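You operate a simulated robot arm through the tools that you are given. There is no shell and no other tool. Be economical: measure what you need, move in short steps, check, and stop when the job is done.

You are at the controls of a simulated robot arm. One attempt, no reset.

Task
Put things in order on the field table top. At the end: one of the seam clips from the field table top is on top of the blue tin on the field table top; the yellow line plug from the field table top is on the brown lunch box; the red wheel pin is on the yellow route plate; the grey dripper (marked "4 L") from the field table top is on the grey lunch tin; whatever was shut is shut again. Leave all else as you found it, and nothing knocked over. Set down upright: seam clip.

Only the result counts: the job must be done as asked and must still hold three seconds after the hand-in. Knocking over, shifting, dropping, spilling or breaking anything else fails it.

Robot
A 7-joint arm with a two-finger parallel gripper, fixed in place. Base frame: the origin is at the foot of the arm, x ahead of it, y to its left, z up; the work surface is at about z = 0. Units: m, rad, N and s.
With the tool pointing down near the work surface it reaches from about 0.22 to 0.58 m from the base axis. Its first joint turns from -1.152 to 1.152 rad. Payload 2.5 kg.
Tool frame: the origin (TCP) lies between the finger pads and is the grasp point; the fingertips stand 0.023 m ahead of it; z points along the fingers, y is the line along which they close. Largest opening 0.094 m; finger width 0.038, thickness 0.01; the body of the gripper, 0.054 by 0.096 m, starts 0.039 m behind the TCP.
Orientation is that of the tool frame in the base frame, as a unit quaternion [w, x, y, z]. With the fingers straight down and closing along the base's y, the tool's x points along the base's -x, its y along +y and its z along -z.

Tools
- The arm moves only by the tool send_rows. Its argument "moves" is a list of rows, each a list of 7 numbers: the shift along the tool's x, y, z in units of 30 mm (1.0 is 30 mm), then the turn, a rotation vector about the tool's x, y, z in units of 4 degrees (1.0 is 4 degrees), then the opening, from 0 (shut) to 1 (fully open). In form: [[x, y, z, ax, ay, az, gripper], ...]. A call has 1 to 10 rows; each row shifts and turns the commanded pose from where the row before left it, along the tool's axes as they then stand. A call with a number of a shift or a turn outside -1 to 1 is refused whole. Each row takes 0.2 s and may step no farther than 0.05 m and 0.15 rad from the row before; otherwise, or with a gripper value out of range, the whole call is refused. Where a pose cannot be reached the arm comes as near as it can. A force on the tool above 40 N (or 10 N above the force at the start of the call, whichever is more), or a blocked arm, ends the call early, and 0.2 s more pass. The fingers move at their own pace (about 0.108 m/s each) and stop on an object; they squeeze with about 39 N. The grip force told is the motor's: it shows also when the fingers shut on nothing. Time passes only in rows, and 0.2 s behind the last, so rows that do not move let the fingers close. The reply holds the time, the measured pose of the TCP, the force on the tool along the base axes, the opening and the grip force, in the units named above and with some noise, with the torque about the TCP (base axes, N m) and any sound that the robot's microphone picked up.
- Cameras (640 x 400 px; columns grow to the right, rows downward): "scene" is fixed at [0.0976, -0.4271, 0.5043]; the picture's right is [0.93, -0.37, 0.00], its down [-0.30, -0.74, -0.61] and it looks along [0.23, 0.56, -0.80] (base axes); focal length 214 px, centre (320, 200). "wrist" rides on the gripper at [0.086, 0.016, -0.074] in the tool frame; the picture's right is [-0.18, 0.98, 0.00], its down [-0.58, -0.11, -0.81] and it looks along [-0.79, -0.15, 0.59] (tool axes); focal length 243 px, centre (320, 200). There is no depth. A picture from a camera that has moved, and an enlarged one, comes with that camera's place and axes in the base frame and with its lens. The place of the scene camera against the robot may be out by one fixed shift of up to 0.025 m in any direction.
- grab_frame(camera): a new picture of that camera. The clock stands still meanwhile.
- inspect(camera, box): a new picture of the part [left, top, right, bottom] of that camera's present view, enlarged. The clock stands still meanwhile.
- job_done(): hands the job in; it is judged then, once.

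Work in short steps. Places have to be worked out from the pictures, the camera data and where the tool is seen: move nearer, look again, correct. Check each grasp and each placing, and mend what went wrong. You have 120 turns and 76 pictures in all, those below and enlarged ones among them. Open the gripper and draw the arm clear of the work before you hand the job in, unless the task says otherwise; then end with one line.

The tools are called after ">>>" as a command line: name --pt "numbers of a row" for each row, then --argument value for the rest, lists and objects as JSON in quotes. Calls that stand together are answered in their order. send_rows: Moves the arm, as the interface text tells. Its arguments: {"type":"object","properties":{"moves":{"type":"array"}},"required":["moves"]} The other tools are called the same way: grab_frame (camera) takes a picture; inspect (camera, box) takes an enlarged picture of a part of a camera's view; job_done () hands the job in.

At the start:

```text
time_s: 0.0
tool_pos: [0.4179, -0.1354, 0.3396]
tool_rot: [0.0, 0.0, 1.0, 0.0]
wrist_force: [0.6, -0.3, -0.3]
wrist_torque: [0.0, -0.03, 0.0]
opening: 0.0939
grip_force: 0.1
```

scene: 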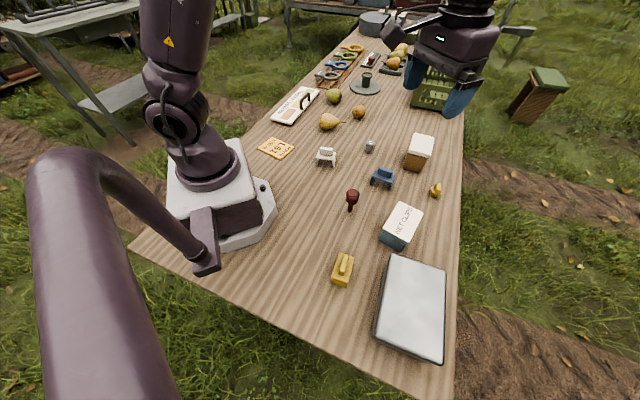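
wrist: 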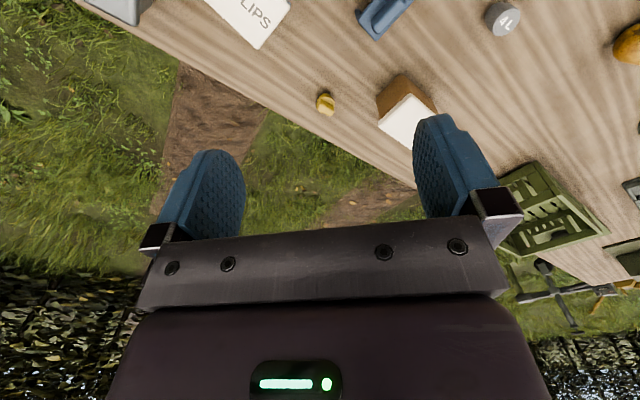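

I start by enlarging the work area in the scene view to identify the objects.

>>> inspect --camera "scene" --box '[240, 120, 460, 258]'

>>> inspect --camera "scene" --box '[300, 220, 460, 370]'

>>> inspect --camera "scene" --box '[250, 10, 470, 148]'

```text
2.90 times, centred on (350, 189) of scene
camera zoom: at [0.0976, -0.4271, 0.5043], right [0.93, -0.37, 0.0], down [-0.3, -0.74, -0.61], along [0.23, 0.56, -0.8], focal length 622 px, centre (233, 232)
```

zoom: 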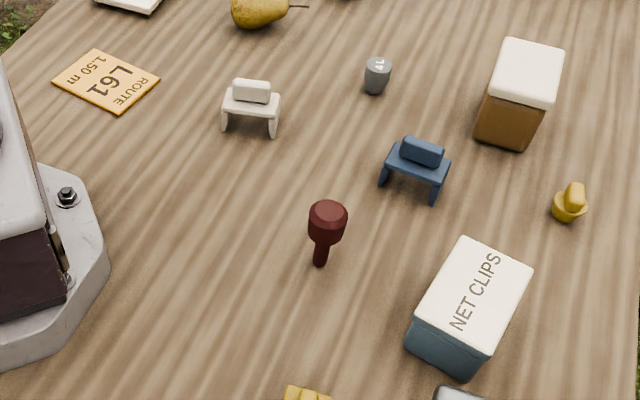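

```text
2.67 times, centred on (380, 295) of scene
camera zoom: at [0.0976, -0.4271, 0.5043], right [0.93, -0.37, 0.0], down [-0.3, -0.74, -0.61], along [0.23, 0.56, -0.8], focal length 572 px, centre (160, -53)
```

zoom: 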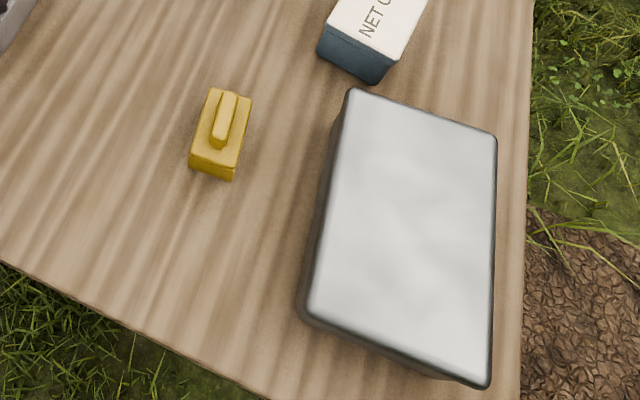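

```text
2.90 times, centred on (360, 79) of scene
camera zoom: at [0.0976, -0.4271, 0.5043], right [0.93, -0.37, 0.0], down [-0.3, -0.74, -0.61], along [0.23, 0.56, -0.8], focal length 622 px, centre (204, 551)
```

zoom: 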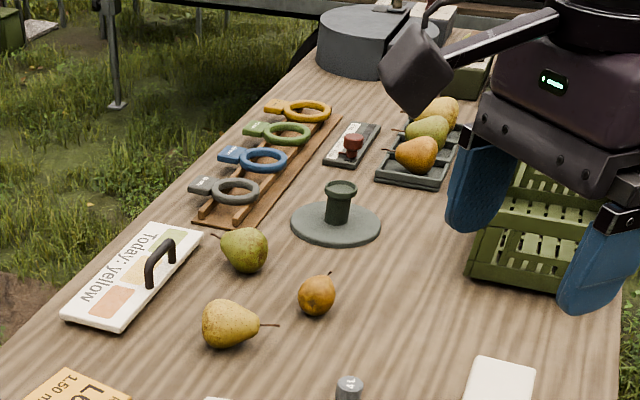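

The scene picture gives me candidates: two bench-shaped clips (white and blue), a dark red pin, the small yellow plug, a yellow block, the dripper and the L61 plate. I move back to look at them with the wrist camera.

>>> send_rows --pt "0.8 0.1 0.3 0 0 0 1" --pt "0.8 0.1 0.3 0 0 0 1" --pt "0.8 0.1 0.3 0 0 0 1" --pt "0.8 0.1 0.3 0 0 0 1" --pt "0.8 0.1 0.3 0 0 0 1"

>>> grab_frame --camera "wrist"

```text
time_s: 1.2
tool_pos: [0.2998, -0.1212, 0.2964]
tool_rot: [0.0, 0.0, 1.0, -0.001]
wrist_force: [0.7, 0.8, -0.7]
wrist_torque: [0.04, 0.01, -0.01]
opening: 0.094
grip_force: 0.0
```

```text
70 pictures are left
camera wrist: at [0.2135, -0.1045, 0.3702], right [0.18, 0.98, 0.0], down [0.58, -0.11, 0.81], along [0.79, -0.15, -0.59], focal length 243 px, centre (320, 200)
```

wrist: 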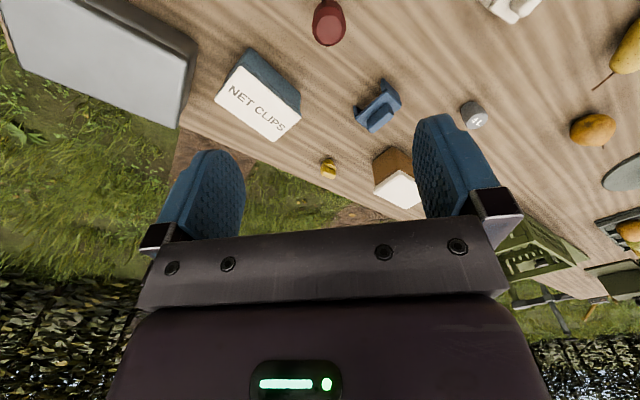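

>>> inspect --camera "wrist" --box '[200, 0, 520, 200]'

```text
2.00 times, centred on (360, 100) of wrist
camera zoom: at [0.2135, -0.1045, 0.3702], right [0.18, 0.98, 0.0], down [0.58, -0.11, 0.81], along [0.79, -0.15, -0.59], focal length 485 px, centre (240, 400)
```

zoom: 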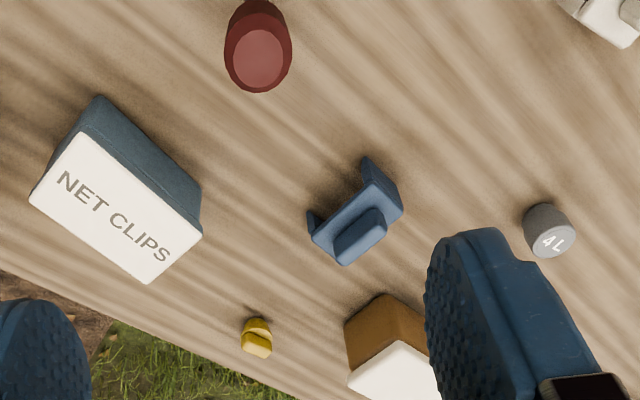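

The pin stands on a thin stem and the dripper marked 4L is visible. I zoom in on both yellow items and the clips to tell them apart.

>>> inspect --camera "scene" --box '[320, 245, 368, 295]'

>>> inspect --camera "scene" --box '[360, 130, 456, 206]'

>>> inspect --camera "scene" --box '[250, 80, 346, 170]'

```text
8.00 times, centred on (344, 270) of scene
camera zoom: at [0.0977, -0.4271, 0.5043], right [0.93, -0.37, 0.0], down [-0.3, -0.74, -0.61], along [0.23, 0.56, -0.8], focal length 1716 px, centre (128, -360)
```

zoom: 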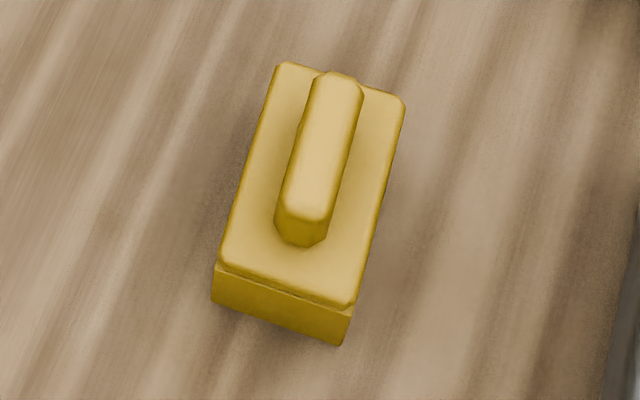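

```text
5.26 times, centred on (408, 168) of scene
camera zoom: at [0.0977, -0.4271, 0.5043], right [0.93, -0.37, 0.0], down [-0.3, -0.74, -0.61], along [0.23, 0.56, -0.8], focal length 1129 px, centre (-143, 368)
```

zoom: 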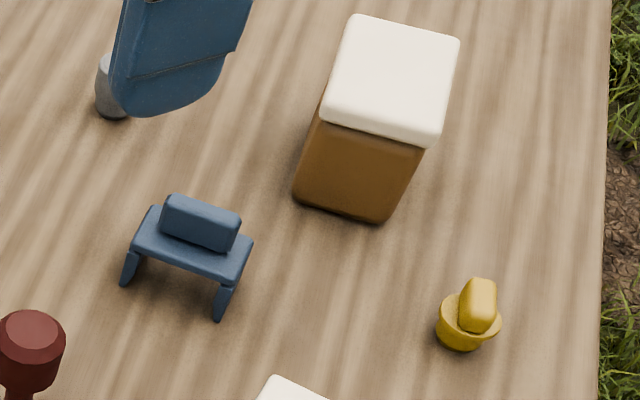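

```text
4.44 times, centred on (298, 125) of scene
camera zoom: at [0.0977, -0.4271, 0.5043], right [0.93, -0.37, 0.0], down [-0.3, -0.74, -0.61], along [0.23, 0.56, -0.8], focal length 953 px, centre (418, 533)
```

zoom: 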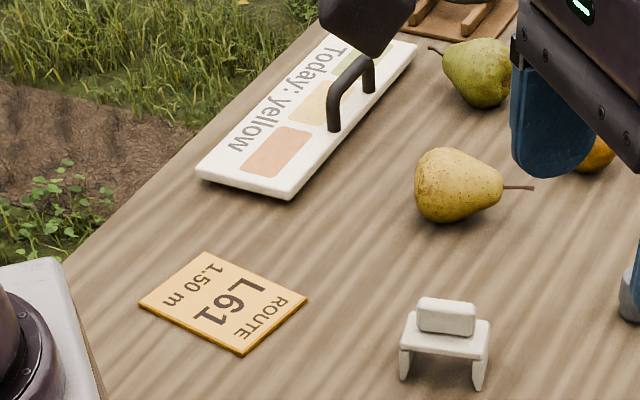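

The round piece with the tab is the line plug. The yellow block is a small lidded case, so I leave it alone. I estimate the red pin at about (0.317, -0.114) with its top near z 0.065, and move above it to check.

>>> send_rows --pt "-0.11 0.05 0.97 0 0 0 1" --pt "-0.11 0.05 0.97 0 0 0 1" --pt "-0.11 0.05 0.97 0 0 0 1" --pt "-0.11 0.05 0.97 0 0 0 1" --pt "-0.11 0.05 0.97 0 0 0 1"

>>> grab_frame --camera "wrist"

>>> grab_frame --camera "scene"

```text
time_s: 2.4
tool_pos: [0.3149, -0.1145, 0.1497]
tool_rot: [0.001, 0.0, 1.0, 0.0]
wrist_force: [0.1, 0.6, 0.2]
wrist_torque: [-0.03, 0.0, -0.02]
opening: 0.094
grip_force: 0.0
```

```text
65 pictures are left
camera wrist: at [0.2291, -0.0981, 0.2236], right [0.18, 0.98, 0.0], down [0.58, -0.11, 0.81], along [0.79, -0.15, -0.59], focal length 243 px, centre (320, 200)
```

wrist: 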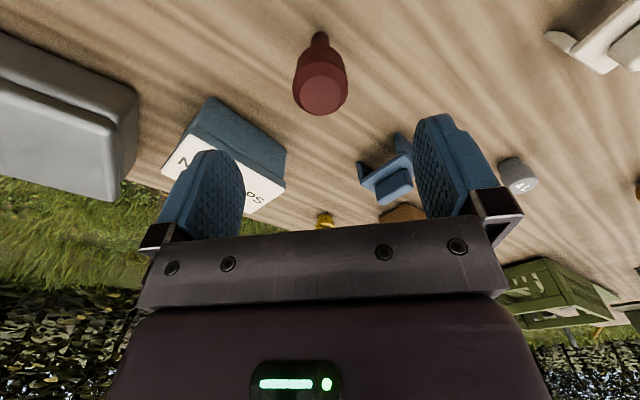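

```text
64 pictures are left
```

scene: 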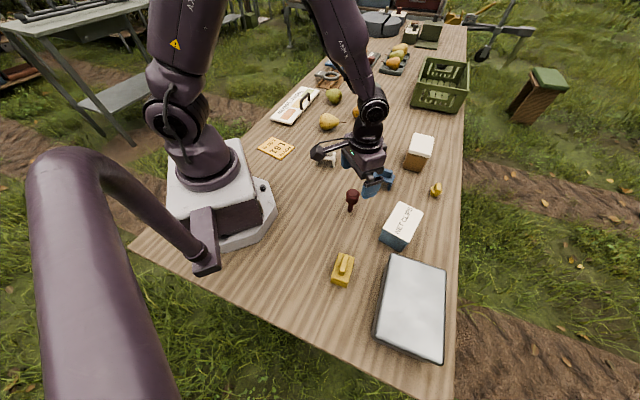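

The pin is at (0.310, -0.113), about 83 mm tall with a head 33 mm wide. I descend to z 0.065 and close on the head.

>>> send_rows --pt "0.17 0.04 0.7 0 0 0 1" --pt "0 0 0.7 0 0 0 1" --pt "0 0 0.7 0 0 0 1" --pt "0 0 0.7 0 0 0 1" --pt "0 0 0 0 0 0 0" --pt "0 0 0 0 0 0 0" --pt "0 0 0 0 0 0 0"

>>> grab_frame --camera "wrist"

```text
time_s: 4.0
tool_pos: [0.3104, -0.1115, 0.067]
tool_rot: [0.0, 0.0, 1.0, 0.001]
wrist_force: [-0.5, -0.4, 0.2]
wrist_torque: [0.02, -0.02, 0.03]
opening: 0.0345
grip_force: 39.1
```

```text
63 pictures are left
camera wrist: at [0.2241, -0.0955, 0.1404], right [0.18, 0.98, 0.0], down [0.58, -0.11, 0.81], along [0.79, -0.15, -0.59], focal length 243 px, centre (320, 200)
```

wrist: 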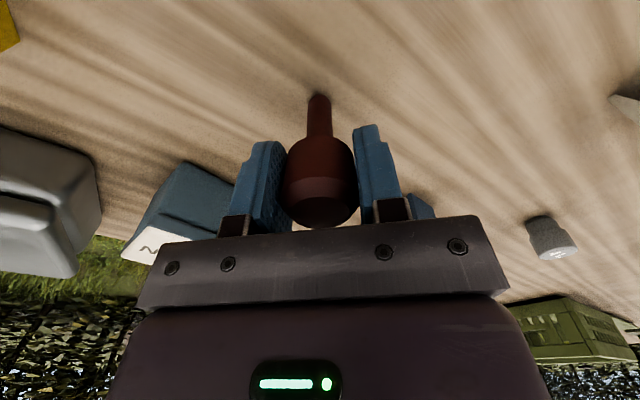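

The pin is held, with the opening at 34 mm. I lift it and carry it toward the plate.

>>> send_rows --pt "0 0 -1 0 0 0 0" --pt "0 0 -1 0 0 0 0" --pt "0 0 -1 0 0 0 0" --pt "0 0 -1 0 0 0 0" --pt "0.2 0.9 0 0 0 0 0" --pt "0.2 0.9 0 0 0 0 0" --pt "0.2 0.9 0 0 0 0 0" --pt "0.2 0.9 0 0 0 0 0"

>>> send_rows --pt "0.4 0.9 0 0 0 0 0" --pt "0.4 0.9 0 0 0 0 0" --pt "0.4 0.9 0 0 0 0 0" --pt "0.4 0.9 0 0 0 0 0" --pt "0.4 0.9 0 0 0 0 0" --pt "0.4 0.9 0 0 0 0 0"

>>> grab_frame --camera "wrist"

>>> grab_frame --camera "scene"

```text
time_s: 5.8
tool_pos: [0.2867, -0.0037, 0.1843]
tool_rot: [0.0, 0.0, 1.0, 0.001]
wrist_force: [-0.1, -0.3, -1.6]
wrist_torque: [-0.01, 0.0, 0.01]
opening: 0.0347
grip_force: 38.8
```

```text
time_s: 7.2
tool_pos: [0.2148, 0.1599, 0.1849]
tool_rot: [0.001, 0.001, 1.0, 0.0]
wrist_force: [-0.1, 0.4, -1.7]
wrist_torque: [-0.01, 0.03, -0.04]
opening: 0.0346
grip_force: 38.4
```

```text
62 pictures are left
camera wrist: at [0.1278, 0.175, 0.2595], right [0.19, 0.98, 0.0], down [0.58, -0.11, 0.81], along [0.79, -0.15, -0.59], focal length 243 px, centre (320, 200)
```

wrist: 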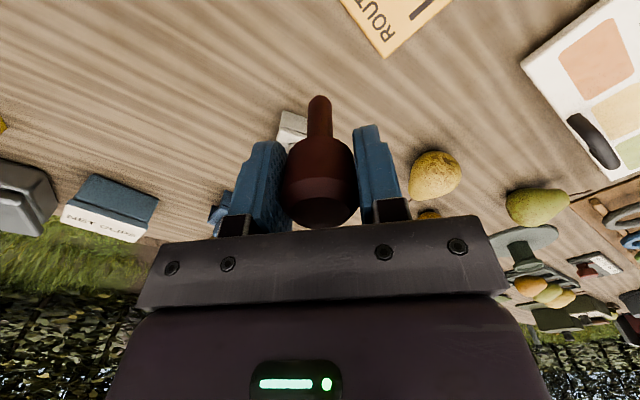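

```text
61 pictures are left
```

scene: 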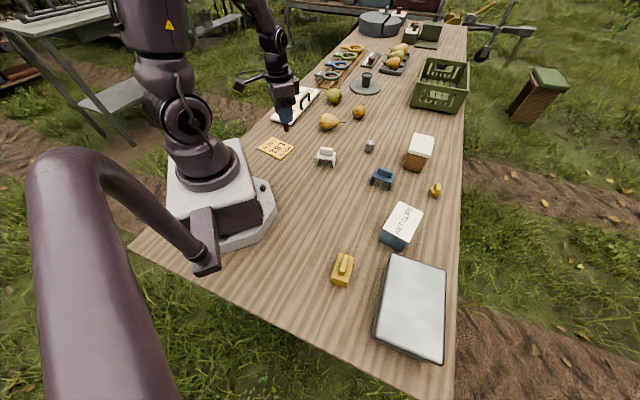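

By the wrist camera, the plate's far corner is near (0.25, 0.217), which puts its centre at about (0.19, 0.228). I move above it and lower partway to verify.

>>> send_rows --pt "0.25 0.76 0 0 0 0 0" --pt "0.25 0.76 0 0 0 0 0" --pt "0.25 0.76 0 0 0 0 0" --pt "0 0 0.8 0 0 0 0" --pt "0 0 0.8 0 0 0 0" --pt "0 0 0.8 0 0 0 0"

>>> grab_frame --camera "wrist"

>>> inspect --camera "scene" --box '[240, 80, 340, 170]'

```text
time_s: 8.6
tool_pos: [0.1912, 0.2281, 0.1121]
tool_rot: [0.0, 0.001, 1.0, -0.001]
wrist_force: [0.2, 0.7, -1.0]
wrist_torque: [-0.01, 0.0, 0.0]
opening: 0.0347
grip_force: 39.2
```

```text
60 pictures are left
camera wrist: at [0.1048, 0.2433, 0.1865], right [0.18, 0.98, 0.0], down [0.58, -0.11, 0.81], along [0.79, -0.15, -0.59], focal length 243 px, centre (320, 200)
```

wrist: 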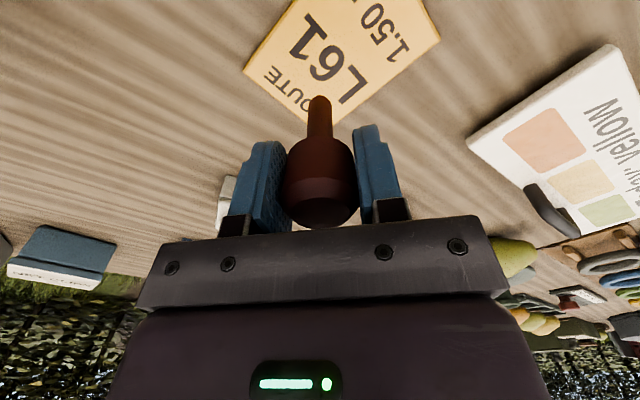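

```text
4.44 times, centred on (290, 125) of scene
camera zoom: at [0.0976, -0.4271, 0.5043], right [0.93, -0.37, 0.0], down [-0.3, -0.74, -0.61], along [0.23, 0.56, -0.8], focal length 953 px, centre (453, 533)
```

zoom: 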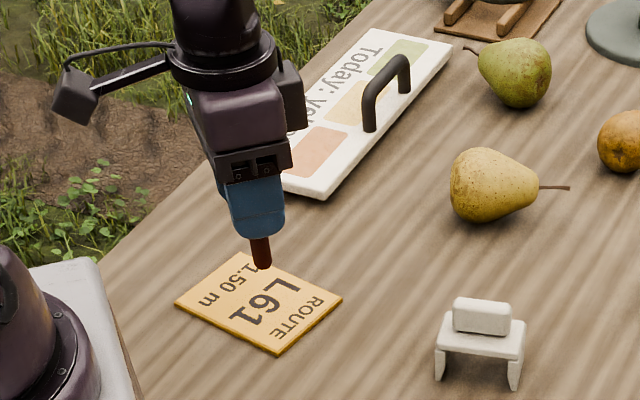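

The left and right corners give a plate centre of about (0.185, 0.240). I shift there and lower gently.

>>> send_rows --pt "0.2 0.37 0 0 0 0 0" --pt "0 0 0.5 0 0 0 0" --pt "0 0 0.5 0 0 0 0" --pt "0 0 0.2 0 0 0 0" --pt "0 0 0.08 0 0 0 0" --pt "0 0 0 0 0 0 0"

>>> inspect --camera "scene" --box '[240, 100, 320, 170]'

```text
time_s: 10.0
tool_pos: [0.1867, 0.2381, 0.0747]
tool_rot: [0.0, 0.001, 1.0, 0.0]
wrist_force: [0.2, -0.5, -1.1]
wrist_torque: [0.01, 0.03, 0.01]
opening: 0.0348
grip_force: 39.0
```

```text
5.71 times, centred on (280, 135) of scene
camera zoom: at [0.0976, -0.4271, 0.5043], right [0.93, -0.37, 0.0], down [-0.3, -0.74, -0.61], along [0.23, 0.56, -0.8], focal length 1226 px, centre (549, 571)
```

zoom: 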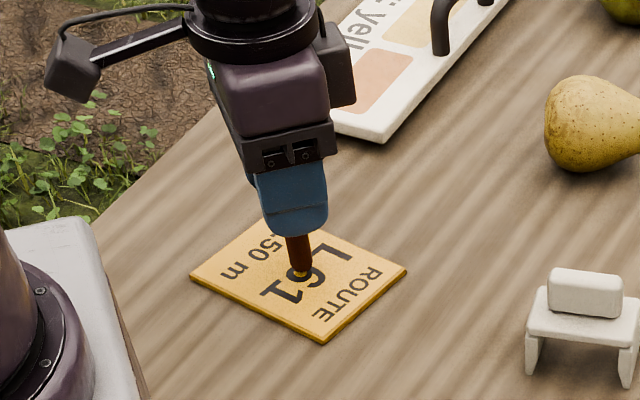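

The pin is now a few millimetres above the plate. I lower it in 1.2 mm steps until the force rises.

>>> send_rows --pt "0 0 0.04 0 0 0 0" --pt "0 0 0.04 0 0 0 0" --pt "0 0 0 0 0 0 0"

>>> send_rows --pt "0 0 0.04 0 0 0 0" --pt "0 0 0 0 0 0 0"

>>> inspect --camera "scene" --box '[260, 120, 300, 155]'

```text
time_s: 10.8
tool_pos: [0.1862, 0.2384, 0.0722]
tool_rot: [0.0, 0.0, 1.0, 0.0]
wrist_force: [-0.5, -0.3, -0.5]
wrist_torque: [-0.02, -0.01, 0.0]
opening: 0.0344
grip_force: 39.3
```

```text
time_s: 11.4
tool_pos: [0.1866, 0.2387, 0.0715]
tool_rot: [0.0, 0.0, 1.0, -0.001]
wrist_force: [-0.5, 0.4, -0.9]
wrist_torque: [0.0, 0.0, 0.0]
opening: 0.0346
grip_force: 39.0
```

```text
11.43 times, centred on (280, 138) of scene
camera zoom: at [0.0976, -0.4271, 0.5043], right [0.93, -0.37, 0.0], down [-0.3, -0.74, -0.61], along [0.23, 0.56, -0.8], focal length 2451 px, centre (777, 914)
```

zoom: 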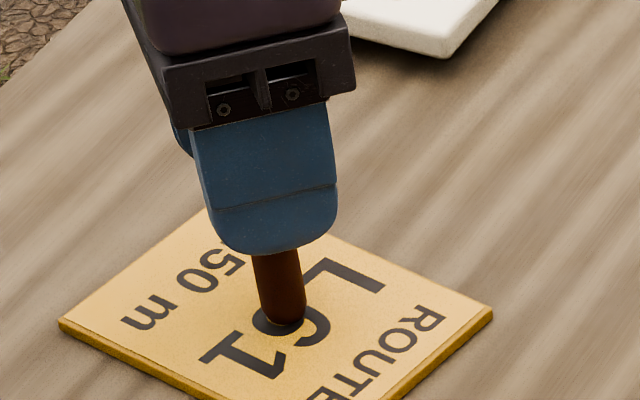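

No contact force yet, so I keep going in tiny steps.

>>> send_rows --pt "0 0 0.04 0 0 0 0" --pt "0 0 0 0 0 0 0"

>>> send_rows --pt "0 0 0.03 0 0 0 0" --pt "0 0 0 0 0 0 0"

>>> send_rows --pt "0 0 0.03 0 0 0 0" --pt "0 0 0 0 0 0 0"

```text
time_s: 12.0
tool_pos: [0.1873, 0.2383, 0.0709]
tool_rot: [-0.001, -0.001, 1.0, 0.0]
wrist_force: [-2.1, -2.5, 13.0]
wrist_torque: [-0.19, 0.09, -0.04]
opening: 0.0346
grip_force: 38.9
```

```text
time_s: 12.6
tool_pos: [0.1872, 0.2392, 0.0698]
tool_rot: [0.001, 0.0, 1.0, 0.001]
wrist_force: [-2.6, -1.3, 28.5]
wrist_torque: [-0.17, 0.12, 0.02]
opening: 0.0348
grip_force: 39.2
```

```text
time_s: 13.2
tool_pos: [0.1873, 0.2385, 0.0694]
tool_rot: [0.001, 0.0, 1.0, 0.001]
wrist_force: [1.2, 0.7, 30.2]
wrist_torque: [0.05, -0.08, 0.03]
opening: 0.0342
grip_force: 39.1
```

It is in contact, now pressing at 30 N. I back off to relieve the load, then open slowly.

>>> send_rows --pt "0 0 -0.06 0 0 0 0" --pt "0 0 0 0 0 0 0"

```text
time_s: 13.8
tool_pos: [0.1856, 0.2363, 0.0695]
tool_rot: [-0.001, 0.0, 1.0, -0.002]
wrist_force: [0.4, 0.5, 1.8]
wrist_torque: [0.04, -0.01, -0.01]
opening: 0.0345
grip_force: 39.0
```

>>> send_rows --pt "0 0 0 0 0 0 0.4" --pt "0 0 0 0 0 0 0.45" --pt "0 0 0 0 0 0 0.6" --pt "0 0 0 0 0 0 0.8" --pt "0 0 0 0 0 0 1" --pt "0 0 0 0 0 0 1"

>>> grab_frame --camera "wrist"

```text
time_s: 15.2
tool_pos: [0.1871, 0.2375, 0.0705]
tool_rot: [0.0, 0.001, 1.0, 0.0]
wrist_force: [-0.1, 0.4, -0.4]
wrist_torque: [0.02, 0.0, -0.03]
opening: 0.0939
grip_force: 0.1
```

```text
56 pictures are left
camera wrist: at [0.0999, 0.2538, 0.144], right [0.18, 0.98, 0.0], down [0.58, -0.11, 0.81], along [0.79, -0.15, -0.59], focal length 243 px, centre (320, 200)
```

wrist: 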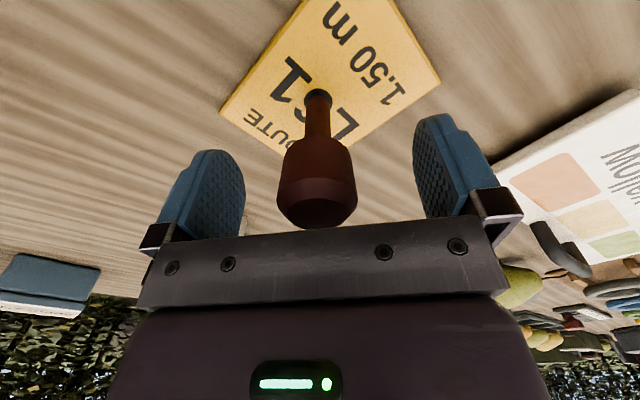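

The pin stands on the plate. I rise straight up and go toward the dripper at about (0.50, 0.105).

>>> send_rows --pt "0 0 -0.5 0 0 0 1" --pt "0 0 -1 0 0 0 1" --pt "0 0 -1 0 0 0 1" --pt "0 0 -1 0 0 0 1" --pt "0 0 -0.8 0 0 0 1"

>>> send_rows --pt "-0.95 -0.4 0 0 0 0 1" --pt "-0.95 -0.4 0 0 0 0 1" --pt "-0.95 -0.4 0 0 0 0 1" --pt "-0.95 -0.4 0 0 0 0 1" --pt "-0.95 -0.4 0 0 0 0 1" --pt "-0.95 -0.4 0 0 0 0 1" --pt "-0.95 -0.5 0 0 0 0 1" --pt "-0.95 -0.5 0 0 0 0 1" --pt "-0.95 -0.5 0 0 0 0 1" --pt "-0.95 -0.5 0 0 0 0 1"

>>> grab_frame --camera "wrist"

>>> grab_frame --camera "scene"

```text
time_s: 16.4
tool_pos: [0.1858, 0.2369, 0.2005]
tool_rot: [0.0, 0.0, 1.0, -0.001]
wrist_force: [0.1, 1.1, -1.2]
wrist_torque: [0.01, 0.01, -0.02]
opening: 0.094
grip_force: 0.0
```

```text
time_s: 18.6
tool_pos: [0.4732, 0.1043, 0.2001]
tool_rot: [0.0, 0.0, 1.0, 0.0]
wrist_force: [0.4, -0.7, 0.2]
wrist_torque: [-0.01, 0.0, -0.01]
opening: 0.0941
grip_force: 0.2
```

```text
55 pictures are left
camera wrist: at [0.3858, 0.1213, 0.274], right [0.18, 0.98, 0.0], down [0.58, -0.11, 0.81], along [0.79, -0.15, -0.59], focal length 243 px, centre (320, 200)
```

wrist: 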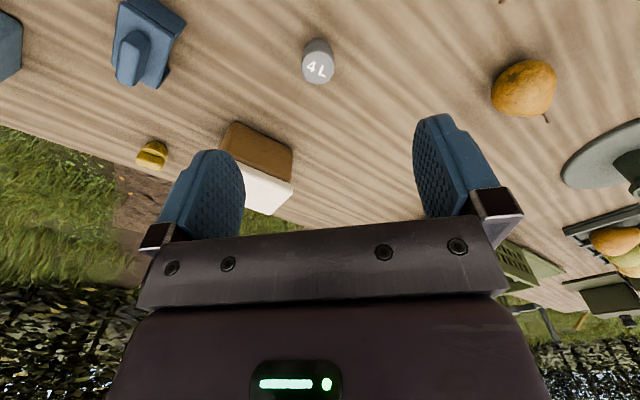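

```text
54 pictures are left
```

scene: 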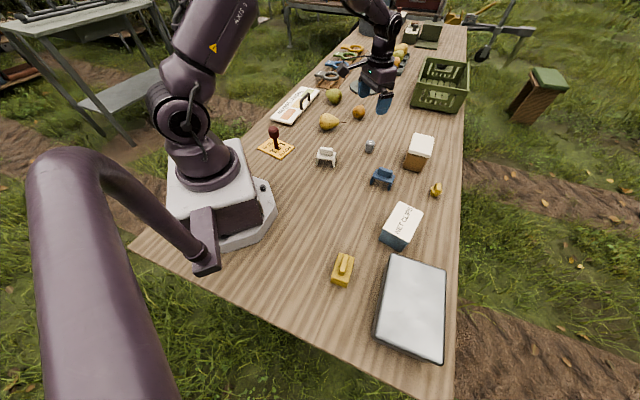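

The dripper's centre is about (0.499, 0.098), 26 mm tall and 31 mm wide. I descend to z 0.028 and grip it.

>>> send_rows --pt "-0.87 -0.2 0 0 0 0 1" --pt "0 0 1 0 0 0 1" --pt "0 0 1 0 0 0 1" --pt "0 0 1 0 0 0 1" --pt "0 0 1 0 0 0 1" --pt "0 0 0.7 0 0 0 1"

>>> grab_frame --camera "wrist"

```text
time_s: 20.0
tool_pos: [0.4968, 0.0985, 0.0594]
tool_rot: [0.0, 0.001, 1.0, 0.0]
wrist_force: [0.3, -0.5, 0.0]
wrist_torque: [0.01, 0.0, 0.01]
opening: 0.0941
grip_force: 0.0
```

```text
53 pictures are left
camera wrist: at [0.4098, 0.1147, 0.1326], right [0.18, 0.98, 0.0], down [0.58, -0.11, 0.81], along [0.79, -0.15, -0.59], focal length 243 px, centre (320, 200)
```

wrist: 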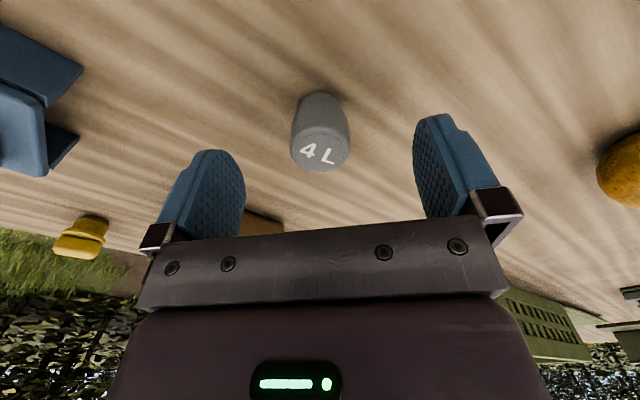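

It is well centred between the fingers. I descend and close.

>>> send_rows --pt "-0.12 0 0.5 0 0 0 1" --pt "0 0 0.53 0 0 0 1" --pt "0 0 0 0 0 0 0" --pt "0 0 0 0 0 0 0" --pt "0 0 0 0 0 0 0"

>>> send_rows --pt "0 0 -1 0 0 0 0" --pt "0 0 -1 0 0 0 0" --pt "0 0 -1 0 0 0 0" --pt "0 0 -1 0 0 0 0" --pt "0 0 -1 0 0 0 0"

>>> grab_frame --camera "wrist"

```text
time_s: 21.2
tool_pos: [0.5015, 0.0993, 0.0287]
tool_rot: [0.0, -0.001, 1.0, 0.0]
wrist_force: [0.4, -0.6, -0.2]
wrist_torque: [0.0, -0.02, -0.01]
opening: 0.0301
grip_force: 38.8
```

```text
time_s: 22.4
tool_pos: [0.5013, 0.1021, 0.1768]
tool_rot: [0.0, 0.0, 1.0, -0.001]
wrist_force: [0.3, 0.3, 0.6]
wrist_torque: [-0.01, -0.01, 0.05]
opening: 0.03
grip_force: 38.2
```

```text
52 pictures are left
camera wrist: at [0.4152, 0.1179, 0.2509], right [0.18, 0.98, 0.0], down [0.58, -0.11, 0.81], along [0.79, -0.15, -0.59], focal length 243 px, centre (320, 200)
```

wrist: 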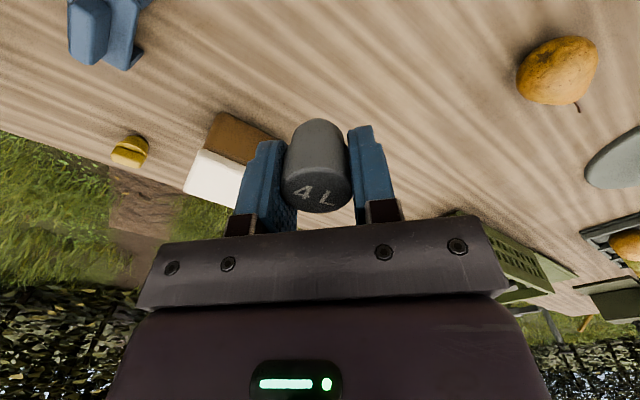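

The dripper is held. I carry it over to the grey lunch tin on the right.

>>> send_rows --pt "0.38 -0.95 -0.1 0 0 0 0" --pt "0.38 -0.95 -0.1 0 0 0 0" --pt "0.38 -0.95 -0.1 0 0 0 0" --pt "0.38 -0.95 -0.1 0 0 0 0" --pt "0.38 -0.95 -0.1 0 0 0 0" --pt "0.38 -0.95 -0.1 0 0 0 0" --pt "0.38 -0.95 -0.1 0 0 0 0" --pt "0.38 -0.95 -0.1 0 0 0 0" --pt "0.38 -0.95 -0.1 0 0 0 0" --pt "0.38 -0.95 -0.1 0 0 0 0"

>>> send_rows --pt "0.38 -0.95 0 0 0 0 0" --pt "0.38 -0.95 0 0 0 0 0" --pt "0.38 -0.95 0 0 0 0 0" --pt "0.38 -0.95 0 0 0 0 0" --pt "0.38 -0.95 0 0 0 0 0"

>>> grab_frame --camera "wrist"

>>> grab_frame --camera "scene"

```text
time_s: 24.6
tool_pos: [0.3867, -0.1852, 0.2097]
tool_rot: [-0.001, 0.0, 1.0, 0.0]
wrist_force: [-0.8, -1.1, -0.5]
wrist_torque: [0.0, 0.02, 0.03]
opening: 0.0302
grip_force: 39.0
```

```text
time_s: 25.8
tool_pos: [0.33, -0.3287, 0.2084]
tool_rot: [-0.001, 0.0, 1.0, 0.0]
wrist_force: [-0.4, -0.4, -1.1]
wrist_torque: [0.01, 0.0, -0.02]
opening: 0.0301
grip_force: 39.2
```

```text
51 pictures are left
camera wrist: at [0.2423, -0.3135, 0.2819], right [0.18, 0.98, 0.0], down [0.58, -0.11, 0.81], along [0.79, -0.15, -0.59], focal length 243 px, centre (320, 200)
```

wrist: 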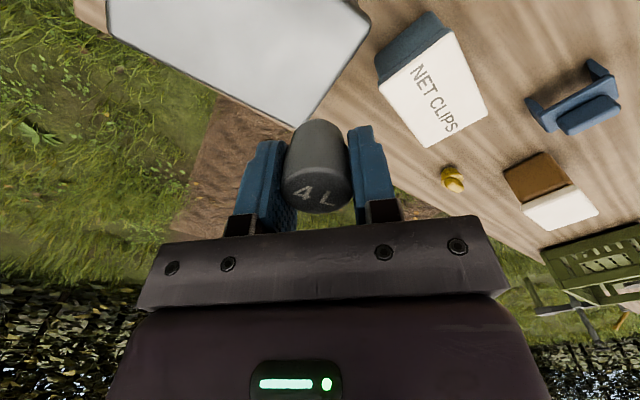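

```text
50 pictures are left
```

scene: 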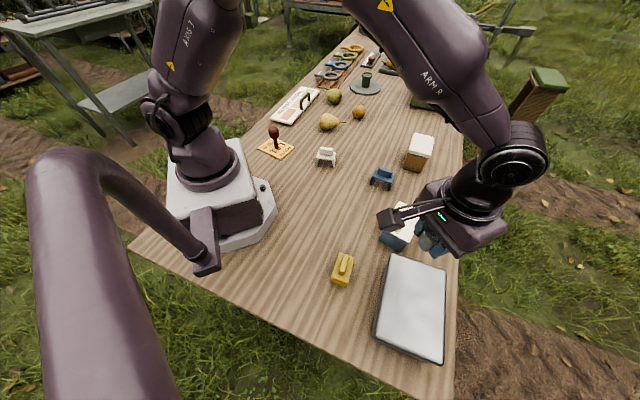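

Combining the wrist views, the grey tin's top is at z ≈ 0.048 and spans roughly (0.32, -0.29), (0.41, -0.375) and (0.29, -0.50). I move to (0.318, -0.375) and lower to z 0.095.

>>> send_rows --pt "0.2 -0.78 0 0 0 0 0" --pt "0.2 -0.78 0 0 0 0 0" --pt "0 0 1 0 0 0 0" --pt "0 0 1 0 0 0 0" --pt "0 0 1 0 0 0 0" --pt "0 0 0.75 0 0 0 0"

>>> grab_frame --camera "wrist"

>>> inspect --camera "scene" --box '[350, 200, 490, 370]'

```text
time_s: 27.2
tool_pos: [0.3194, -0.3747, 0.0965]
tool_rot: [0.0, 0.0, 1.0, -0.001]
wrist_force: [-5.1, 6.6, 15.7]
wrist_torque: [0.18, 0.19, -0.07]
opening: 0.0299
grip_force: 38.7
```

```text
49 pictures are left
camera wrist: at [0.2318, -0.3588, 0.1705], right [0.18, 0.98, 0.0], down [0.58, -0.11, 0.81], along [0.79, -0.15, -0.59], focal length 243 px, centre (320, 200)
```

wrist: 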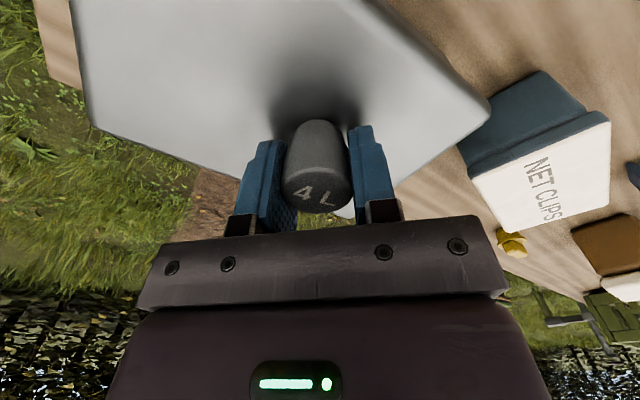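

```text
2.35 times, centred on (420, 285) of scene
camera zoom: at [0.0976, -0.4271, 0.5043], right [0.93, -0.37, 0.0], down [-0.3, -0.74, -0.61], along [0.23, 0.56, -0.8], focal length 505 px, centre (85, 0)
```

zoom: 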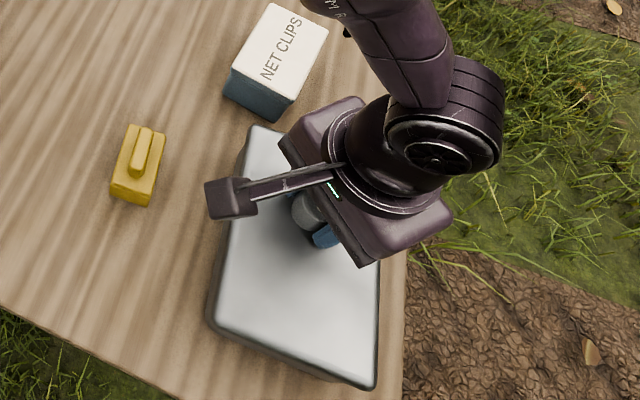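

Contact came at 15.7 N, so the tin's top is nearer z 0.068. The dripper is well inside the lid. I relieve the force and release.

>>> send_rows --pt "0 0 -0.03 0 0 0 0" --pt "0 0 0 0 0 0 0"

```text
time_s: 27.8
tool_pos: [0.3175, -0.3745, 0.0968]
tool_rot: [0.001, 0.0, 1.0, -0.001]
wrist_force: [-0.2, 0.6, 8.8]
wrist_torque: [-0.01, 0.05, -0.03]
opening: 0.03
grip_force: 39.2
```

>>> send_rows --pt "0 0 -0.03 0 0 0 0" --pt "0 0 0 0 0 0 0" --pt "0 0 0 0 0 0 0.35" --pt "0 0 0 0 0 0 0.5" --pt "0 0 0 0 0 0 0.8" --pt "0 0 0 0 0 0 1"

>>> send_rows --pt "0 0 -0.7 0 0 0 1" --pt "0 0 -1 0 0 0 1" --pt "0 0 -1 0 0 0 1" --pt "0 0 -1 0 0 0 1"

>>> grab_frame --camera "wrist"

```text
time_s: 29.2
tool_pos: [0.3182, -0.3753, 0.0981]
tool_rot: [0.0, 0.0, 1.0, 0.0]
wrist_force: [0.6, -0.1, -0.5]
wrist_torque: [0.0, -0.02, 0.02]
opening: 0.0942
grip_force: 0.0
```

```text
time_s: 30.2
tool_pos: [0.3191, -0.3736, 0.2077]
tool_rot: [0.0, 0.0, 1.0, 0.0]
wrist_force: [0.2, 0.1, 0.2]
wrist_torque: [0.01, 0.02, 0.0]
opening: 0.0937
grip_force: 0.1
```

```text
47 pictures are left
camera wrist: at [0.2325, -0.358, 0.2825], right [0.18, 0.98, 0.0], down [0.58, -0.11, 0.81], along [0.79, -0.15, -0.59], focal length 243 px, centre (320, 200)
```

wrist: 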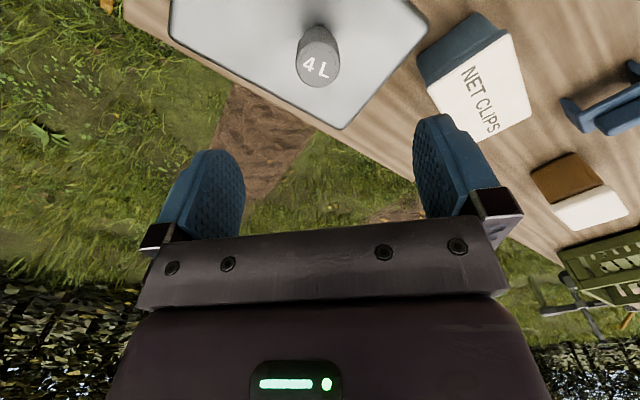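

The dripper stands on the tin. Next is the yellow plug at about (0.585, -0.157). I move near it to look.

>>> send_rows --pt "-0.75 0.9 0 0 0 0 1" --pt "-0.75 0.9 0 0 0 0 1" --pt "-0.75 0.9 0 0 0 0 1" --pt "-0.75 0.9 0 0 0 0 1" --pt "-0.75 0.9 0 0 0 0 1" --pt "-0.75 0.9 0 0 0 0 1" --pt "-0.75 0.9 0 0 0 0 1" --pt "-0.75 0.9 0 0 0 0 1"

>>> grab_frame --camera "wrist"

```text
time_s: 32.0
tool_pos: [0.4999, -0.157, 0.2096]
tool_rot: [0.0, 0.001, 1.0, 0.001]
wrist_force: [-0.7, -0.6, 0.0]
wrist_torque: [-0.02, 0.0, -0.01]
opening: 0.0942
grip_force: 0.1
```

```text
46 pictures are left
camera wrist: at [0.4126, -0.1412, 0.2832], right [0.19, 0.98, 0.0], down [0.58, -0.11, 0.81], along [0.79, -0.15, -0.59], focal length 243 px, centre (320, 200)
```

wrist: 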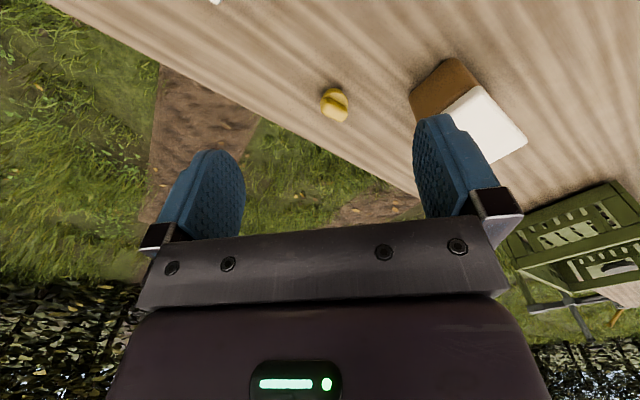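

>>> inspect --camera "wrist" --box '[280, 40, 540, 202]'

```text
2.46 times, centred on (410, 121) of wrist
camera zoom: at [0.4126, -0.1412, 0.2832], right [0.19, 0.98, 0.0], down [0.58, -0.11, 0.81], along [0.79, -0.15, -0.59], focal length 597 px, centre (98, 394)
```

zoom: 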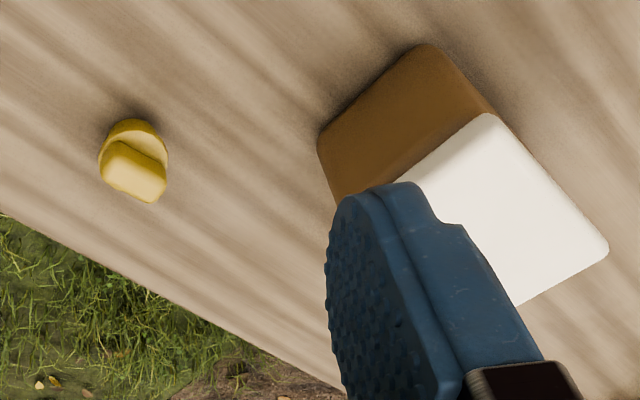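

The plug's centre is about (0.584, -0.156), so the radius is 0.604 m. I test whether a vertical tool gets there, from above.

>>> send_rows --pt "-0.7 0 0.9 0 0 0 1" --pt "-0.7 0 0.9 0 0 0 1" --pt "-0.7 0 0.9 0 0 0 1" --pt "-0.7 0 0.9 0 0 0 1" --pt "0 0 0 0 0 0 1"

>>> grab_frame --camera "wrist"

```text
time_s: 33.2
tool_pos: [0.5794, -0.1571, 0.1004]
tool_rot: [0.0, -0.001, 1.0, 0.0]
wrist_force: [0.1, -0.1, 0.3]
wrist_torque: [-0.02, -0.01, 0.01]
opening: 0.0938
grip_force: 0.0
```

```text
44 pictures are left
camera wrist: at [0.4929, -0.1409, 0.1745], right [0.18, 0.98, 0.0], down [0.58, -0.11, 0.81], along [0.79, -0.15, -0.59], focal length 243 px, centre (320, 200)
```

wrist: 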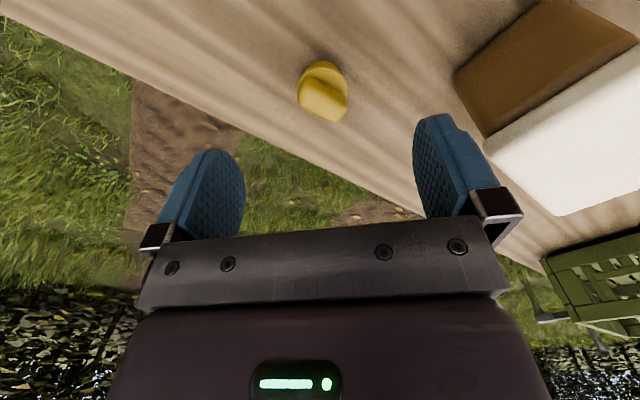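

I can get close to vertical here, at 0.579. I descend further and check how near the pose comes.

>>> send_rows --pt "-0.1 0 0.8 0 0 0 1" --pt "0 0 0.8 0 0 0 1" --pt "0 0 0.5 0 0 0 1" --pt "0 0 0 0 0 0 1"

>>> grab_frame --camera "wrist"

```text
time_s: 34.2
tool_pos: [0.5711, -0.1551, 0.0388]
tool_rot: [0.0, 0.0, 1.0, 0.0]
wrist_force: [-0.4, 0.6, 0.6]
wrist_torque: [0.01, -0.02, -0.01]
opening: 0.0941
grip_force: 0.1
out of reach, approached as far as the arm can: row 1, 3
```

```text
43 pictures are left
camera wrist: at [0.4842, -0.1385, 0.1129], right [0.18, 0.98, 0.0], down [0.58, -0.11, 0.81], along [0.79, -0.15, -0.59], focal length 243 px, centre (320, 200)
```

wrist: 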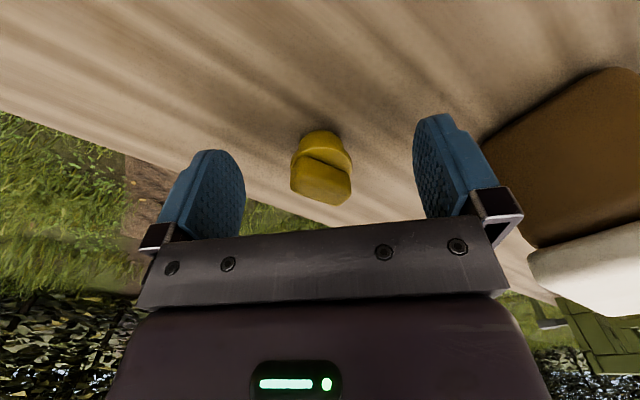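

Vertical reach falls short here by about 14 mm. I tilt the tool 12° outward about its closing axis to gain reach.

>>> send_rows --pt "0 0 -0.2 0 -1 0 1" --pt "0 0 0 0 -1 0 1" --pt "0 0 0 0 -1 0 1" --pt "0 0 0 0 0 0 1"

```text
time_s: 35.2
tool_pos: [0.5693, -0.1546, 0.0452]
tool_rot: [0.105, 0.0, 0.994, 0.001]
wrist_force: [-0.2, 0.3, 0.6]
wrist_torque: [0.04, 0.0, 0.01]
opening: 0.0941
grip_force: 0.1
```

>>> send_rows --pt "-0.22 0 0.26 0 0 0 1" --pt "-0.22 0 0.26 0 0 0 1" --pt "0 0 0 0 0 0 1"

>>> grab_frame --camera "wrist"

>>> inspect --camera "scene" --box '[390, 140, 480, 220]'

```text
time_s: 36.0
tool_pos: [0.5871, -0.1547, 0.0332]
tool_rot: [0.104, 0.0, 0.995, 0.0]
wrist_force: [0.6, 0.3, -0.2]
wrist_torque: [0.01, 0.02, -0.08]
opening: 0.0941
grip_force: 0.0
```

```text
42 pictures are left
camera wrist: at [0.4866, -0.1381, 0.0869], right [0.18, 0.98, 0.04], down [0.4, -0.11, 0.91], along [0.9, -0.15, -0.41], focal length 243 px, centre (320, 200)
```

wrist: 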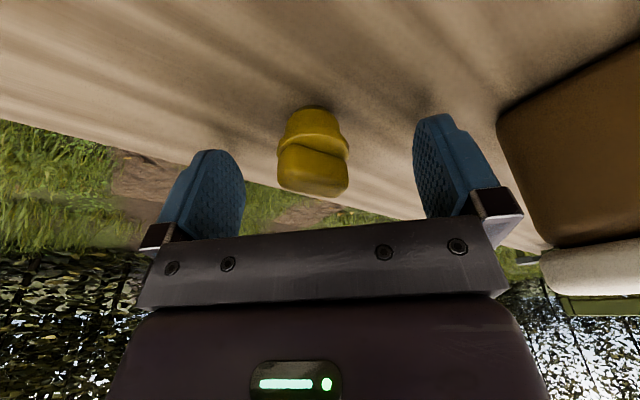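

```text
5.00 times, centred on (435, 180) of scene
camera zoom: at [0.0976, -0.4271, 0.5043], right [0.93, -0.37, 0.0], down [-0.3, -0.74, -0.61], along [0.23, 0.56, -0.8], focal length 1072 px, centre (-255, 300)
```

zoom: 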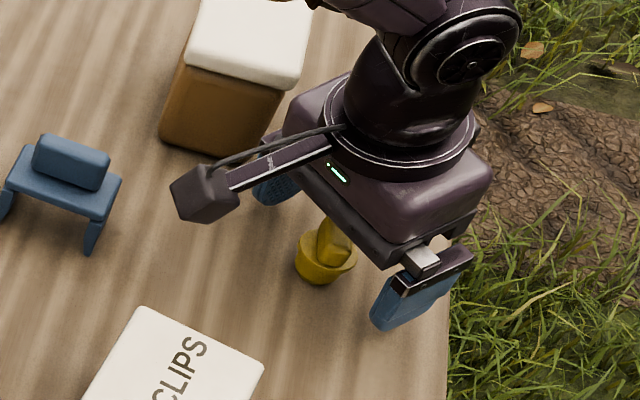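

The plug sits between the fingers. I close on its rim and lift a little.

>>> send_rows --pt "0 0 0 0 0 0 0.5" --pt "0 0 0 0 0 0 0" --pt "0 0 0 0 0 0 0" --pt "0 0 0 0 0 0 0"

>>> grab_frame --camera "wrist"

```text
time_s: 37.0
tool_pos: [0.5862, -0.1551, 0.0327]
tool_rot: [0.104, 0.001, 0.995, 0.0]
wrist_force: [0.2, -0.3, 0.5]
wrist_torque: [-0.01, 0.04, 0.01]
opening: 0.0322
grip_force: 39.1
```

```text
40 pictures are left
camera wrist: at [0.4866, -0.1381, 0.0869], right [0.18, 0.98, 0.04], down [0.4, -0.11, 0.91], along [0.9, -0.15, -0.41], focal length 243 px, centre (320, 200)
```

wrist: 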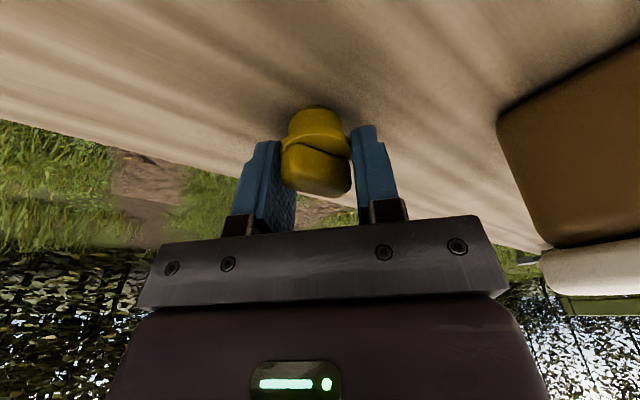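

The plug is held at 32 mm. I lift it and carry it over to the near part of the brown box top, around (0.604, -0.025), keeping the same tilt.

>>> send_rows --pt "-0.2 0 -0.95 0 0 0 0" --pt "-0.2 0 -0.95 0 0 0 0" --pt "-0.2 0 -0.95 0 0 0 0" --pt "-0.2 0 -0.95 0 0 0 0" --pt "0 0.8 0 0 0 0 0" --pt "0 0.9 0 0 0 0 0" --pt "0 0.9 0 0 0 0 0" --pt "0 0.9 0 0 0 0 0" --pt "0 0.8 0 0 0 0 0"

>>> grab_frame --camera "wrist"

>>> inspect --camera "scene" --box '[380, 90, 480, 190]'

```text
time_s: 39.0
tool_pos: [0.5857, -0.0261, 0.1497]
tool_rot: [0.104, 0.0, 0.995, -0.001]
wrist_force: [0.1, -0.2, 0.1]
wrist_torque: [0.02, 0.02, -0.01]
opening: 0.0322
grip_force: 39.4
```

```text
39 pictures are left
camera wrist: at [0.4854, -0.0091, 0.2028], right [0.18, 0.98, 0.04], down [0.4, -0.11, 0.91], along [0.9, -0.15, -0.41], focal length 243 px, centre (320, 200)
```

wrist: 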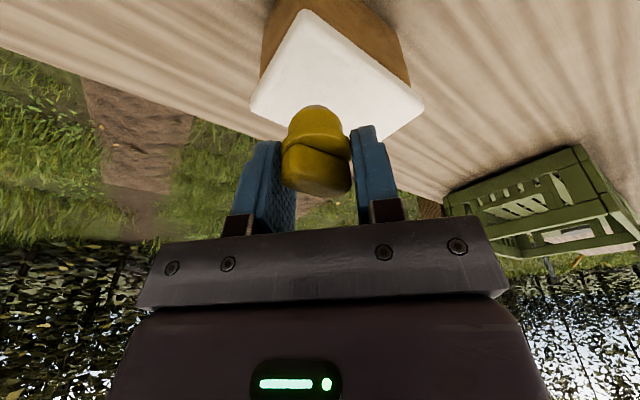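

```text
4.00 times, centred on (430, 140) of scene
camera zoom: at [0.0976, -0.4272, 0.5043], right [0.93, -0.37, 0.0], down [-0.3, -0.74, -0.61], along [0.23, 0.56, -0.8], focal length 858 px, centre (-120, 440)
```

zoom: 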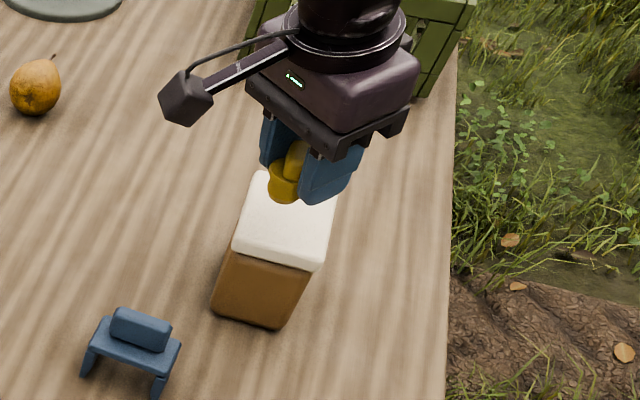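

The box top's corners are about (0.558, -0.026), (0.612, -0.08) and (0.643, 0.05). I aim the plug at (0.607, -0.022), descend to z 0.105 and check.

>>> send_rows --pt "-0.75 0.13 -0.16 0 0 0 0" --pt "0.16 0 0.8 0 0 0 0" --pt "0.15 0 0.7 0 0 0 0" --pt "0 0 0 0 0 0 0"

>>> grab_frame --camera "wrist"

>>> inspect --camera "scene" --box '[390, 110, 460, 180]'

```text
time_s: 40.0
tool_pos: [0.61, -0.0223, 0.1179]
tool_rot: [0.111, 0.0, 0.994, -0.001]
wrist_force: [-5.7, 1.0, 29.8]
wrist_torque: [0.02, 0.37, 0.05]
opening: 0.032
grip_force: 38.6
```

```text
37 pictures are left
camera wrist: at [0.5095, -0.0059, 0.1704], right [0.18, 0.98, 0.04], down [0.39, -0.11, 0.91], along [0.9, -0.15, -0.4], focal length 243 px, centre (320, 200)
```

wrist: 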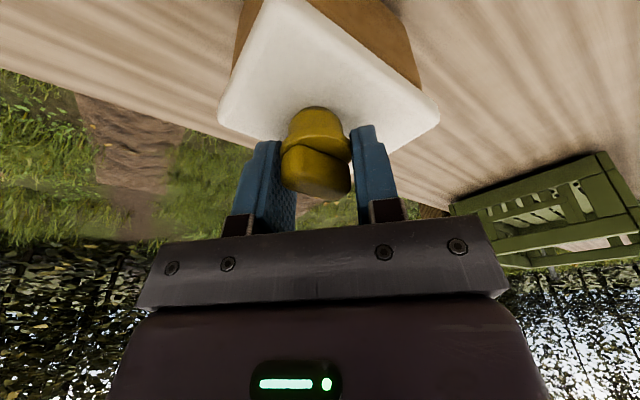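

```text
5.71 times, centred on (425, 145) of scene
camera zoom: at [0.0975, -0.4271, 0.5043], right [0.93, -0.37, 0.0], down [-0.3, -0.74, -0.61], along [0.23, 0.56, -0.8], focal length 1226 px, centre (-280, 514)
```

zoom: 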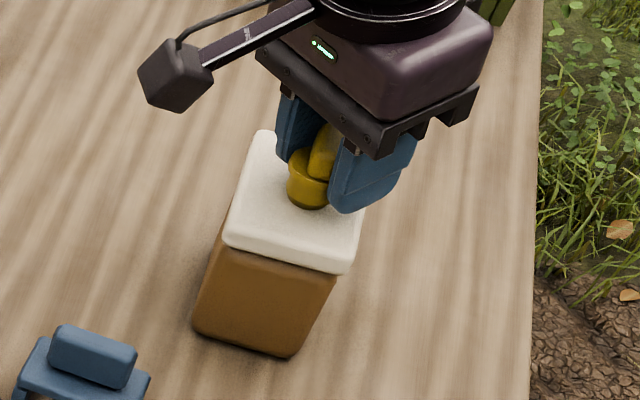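

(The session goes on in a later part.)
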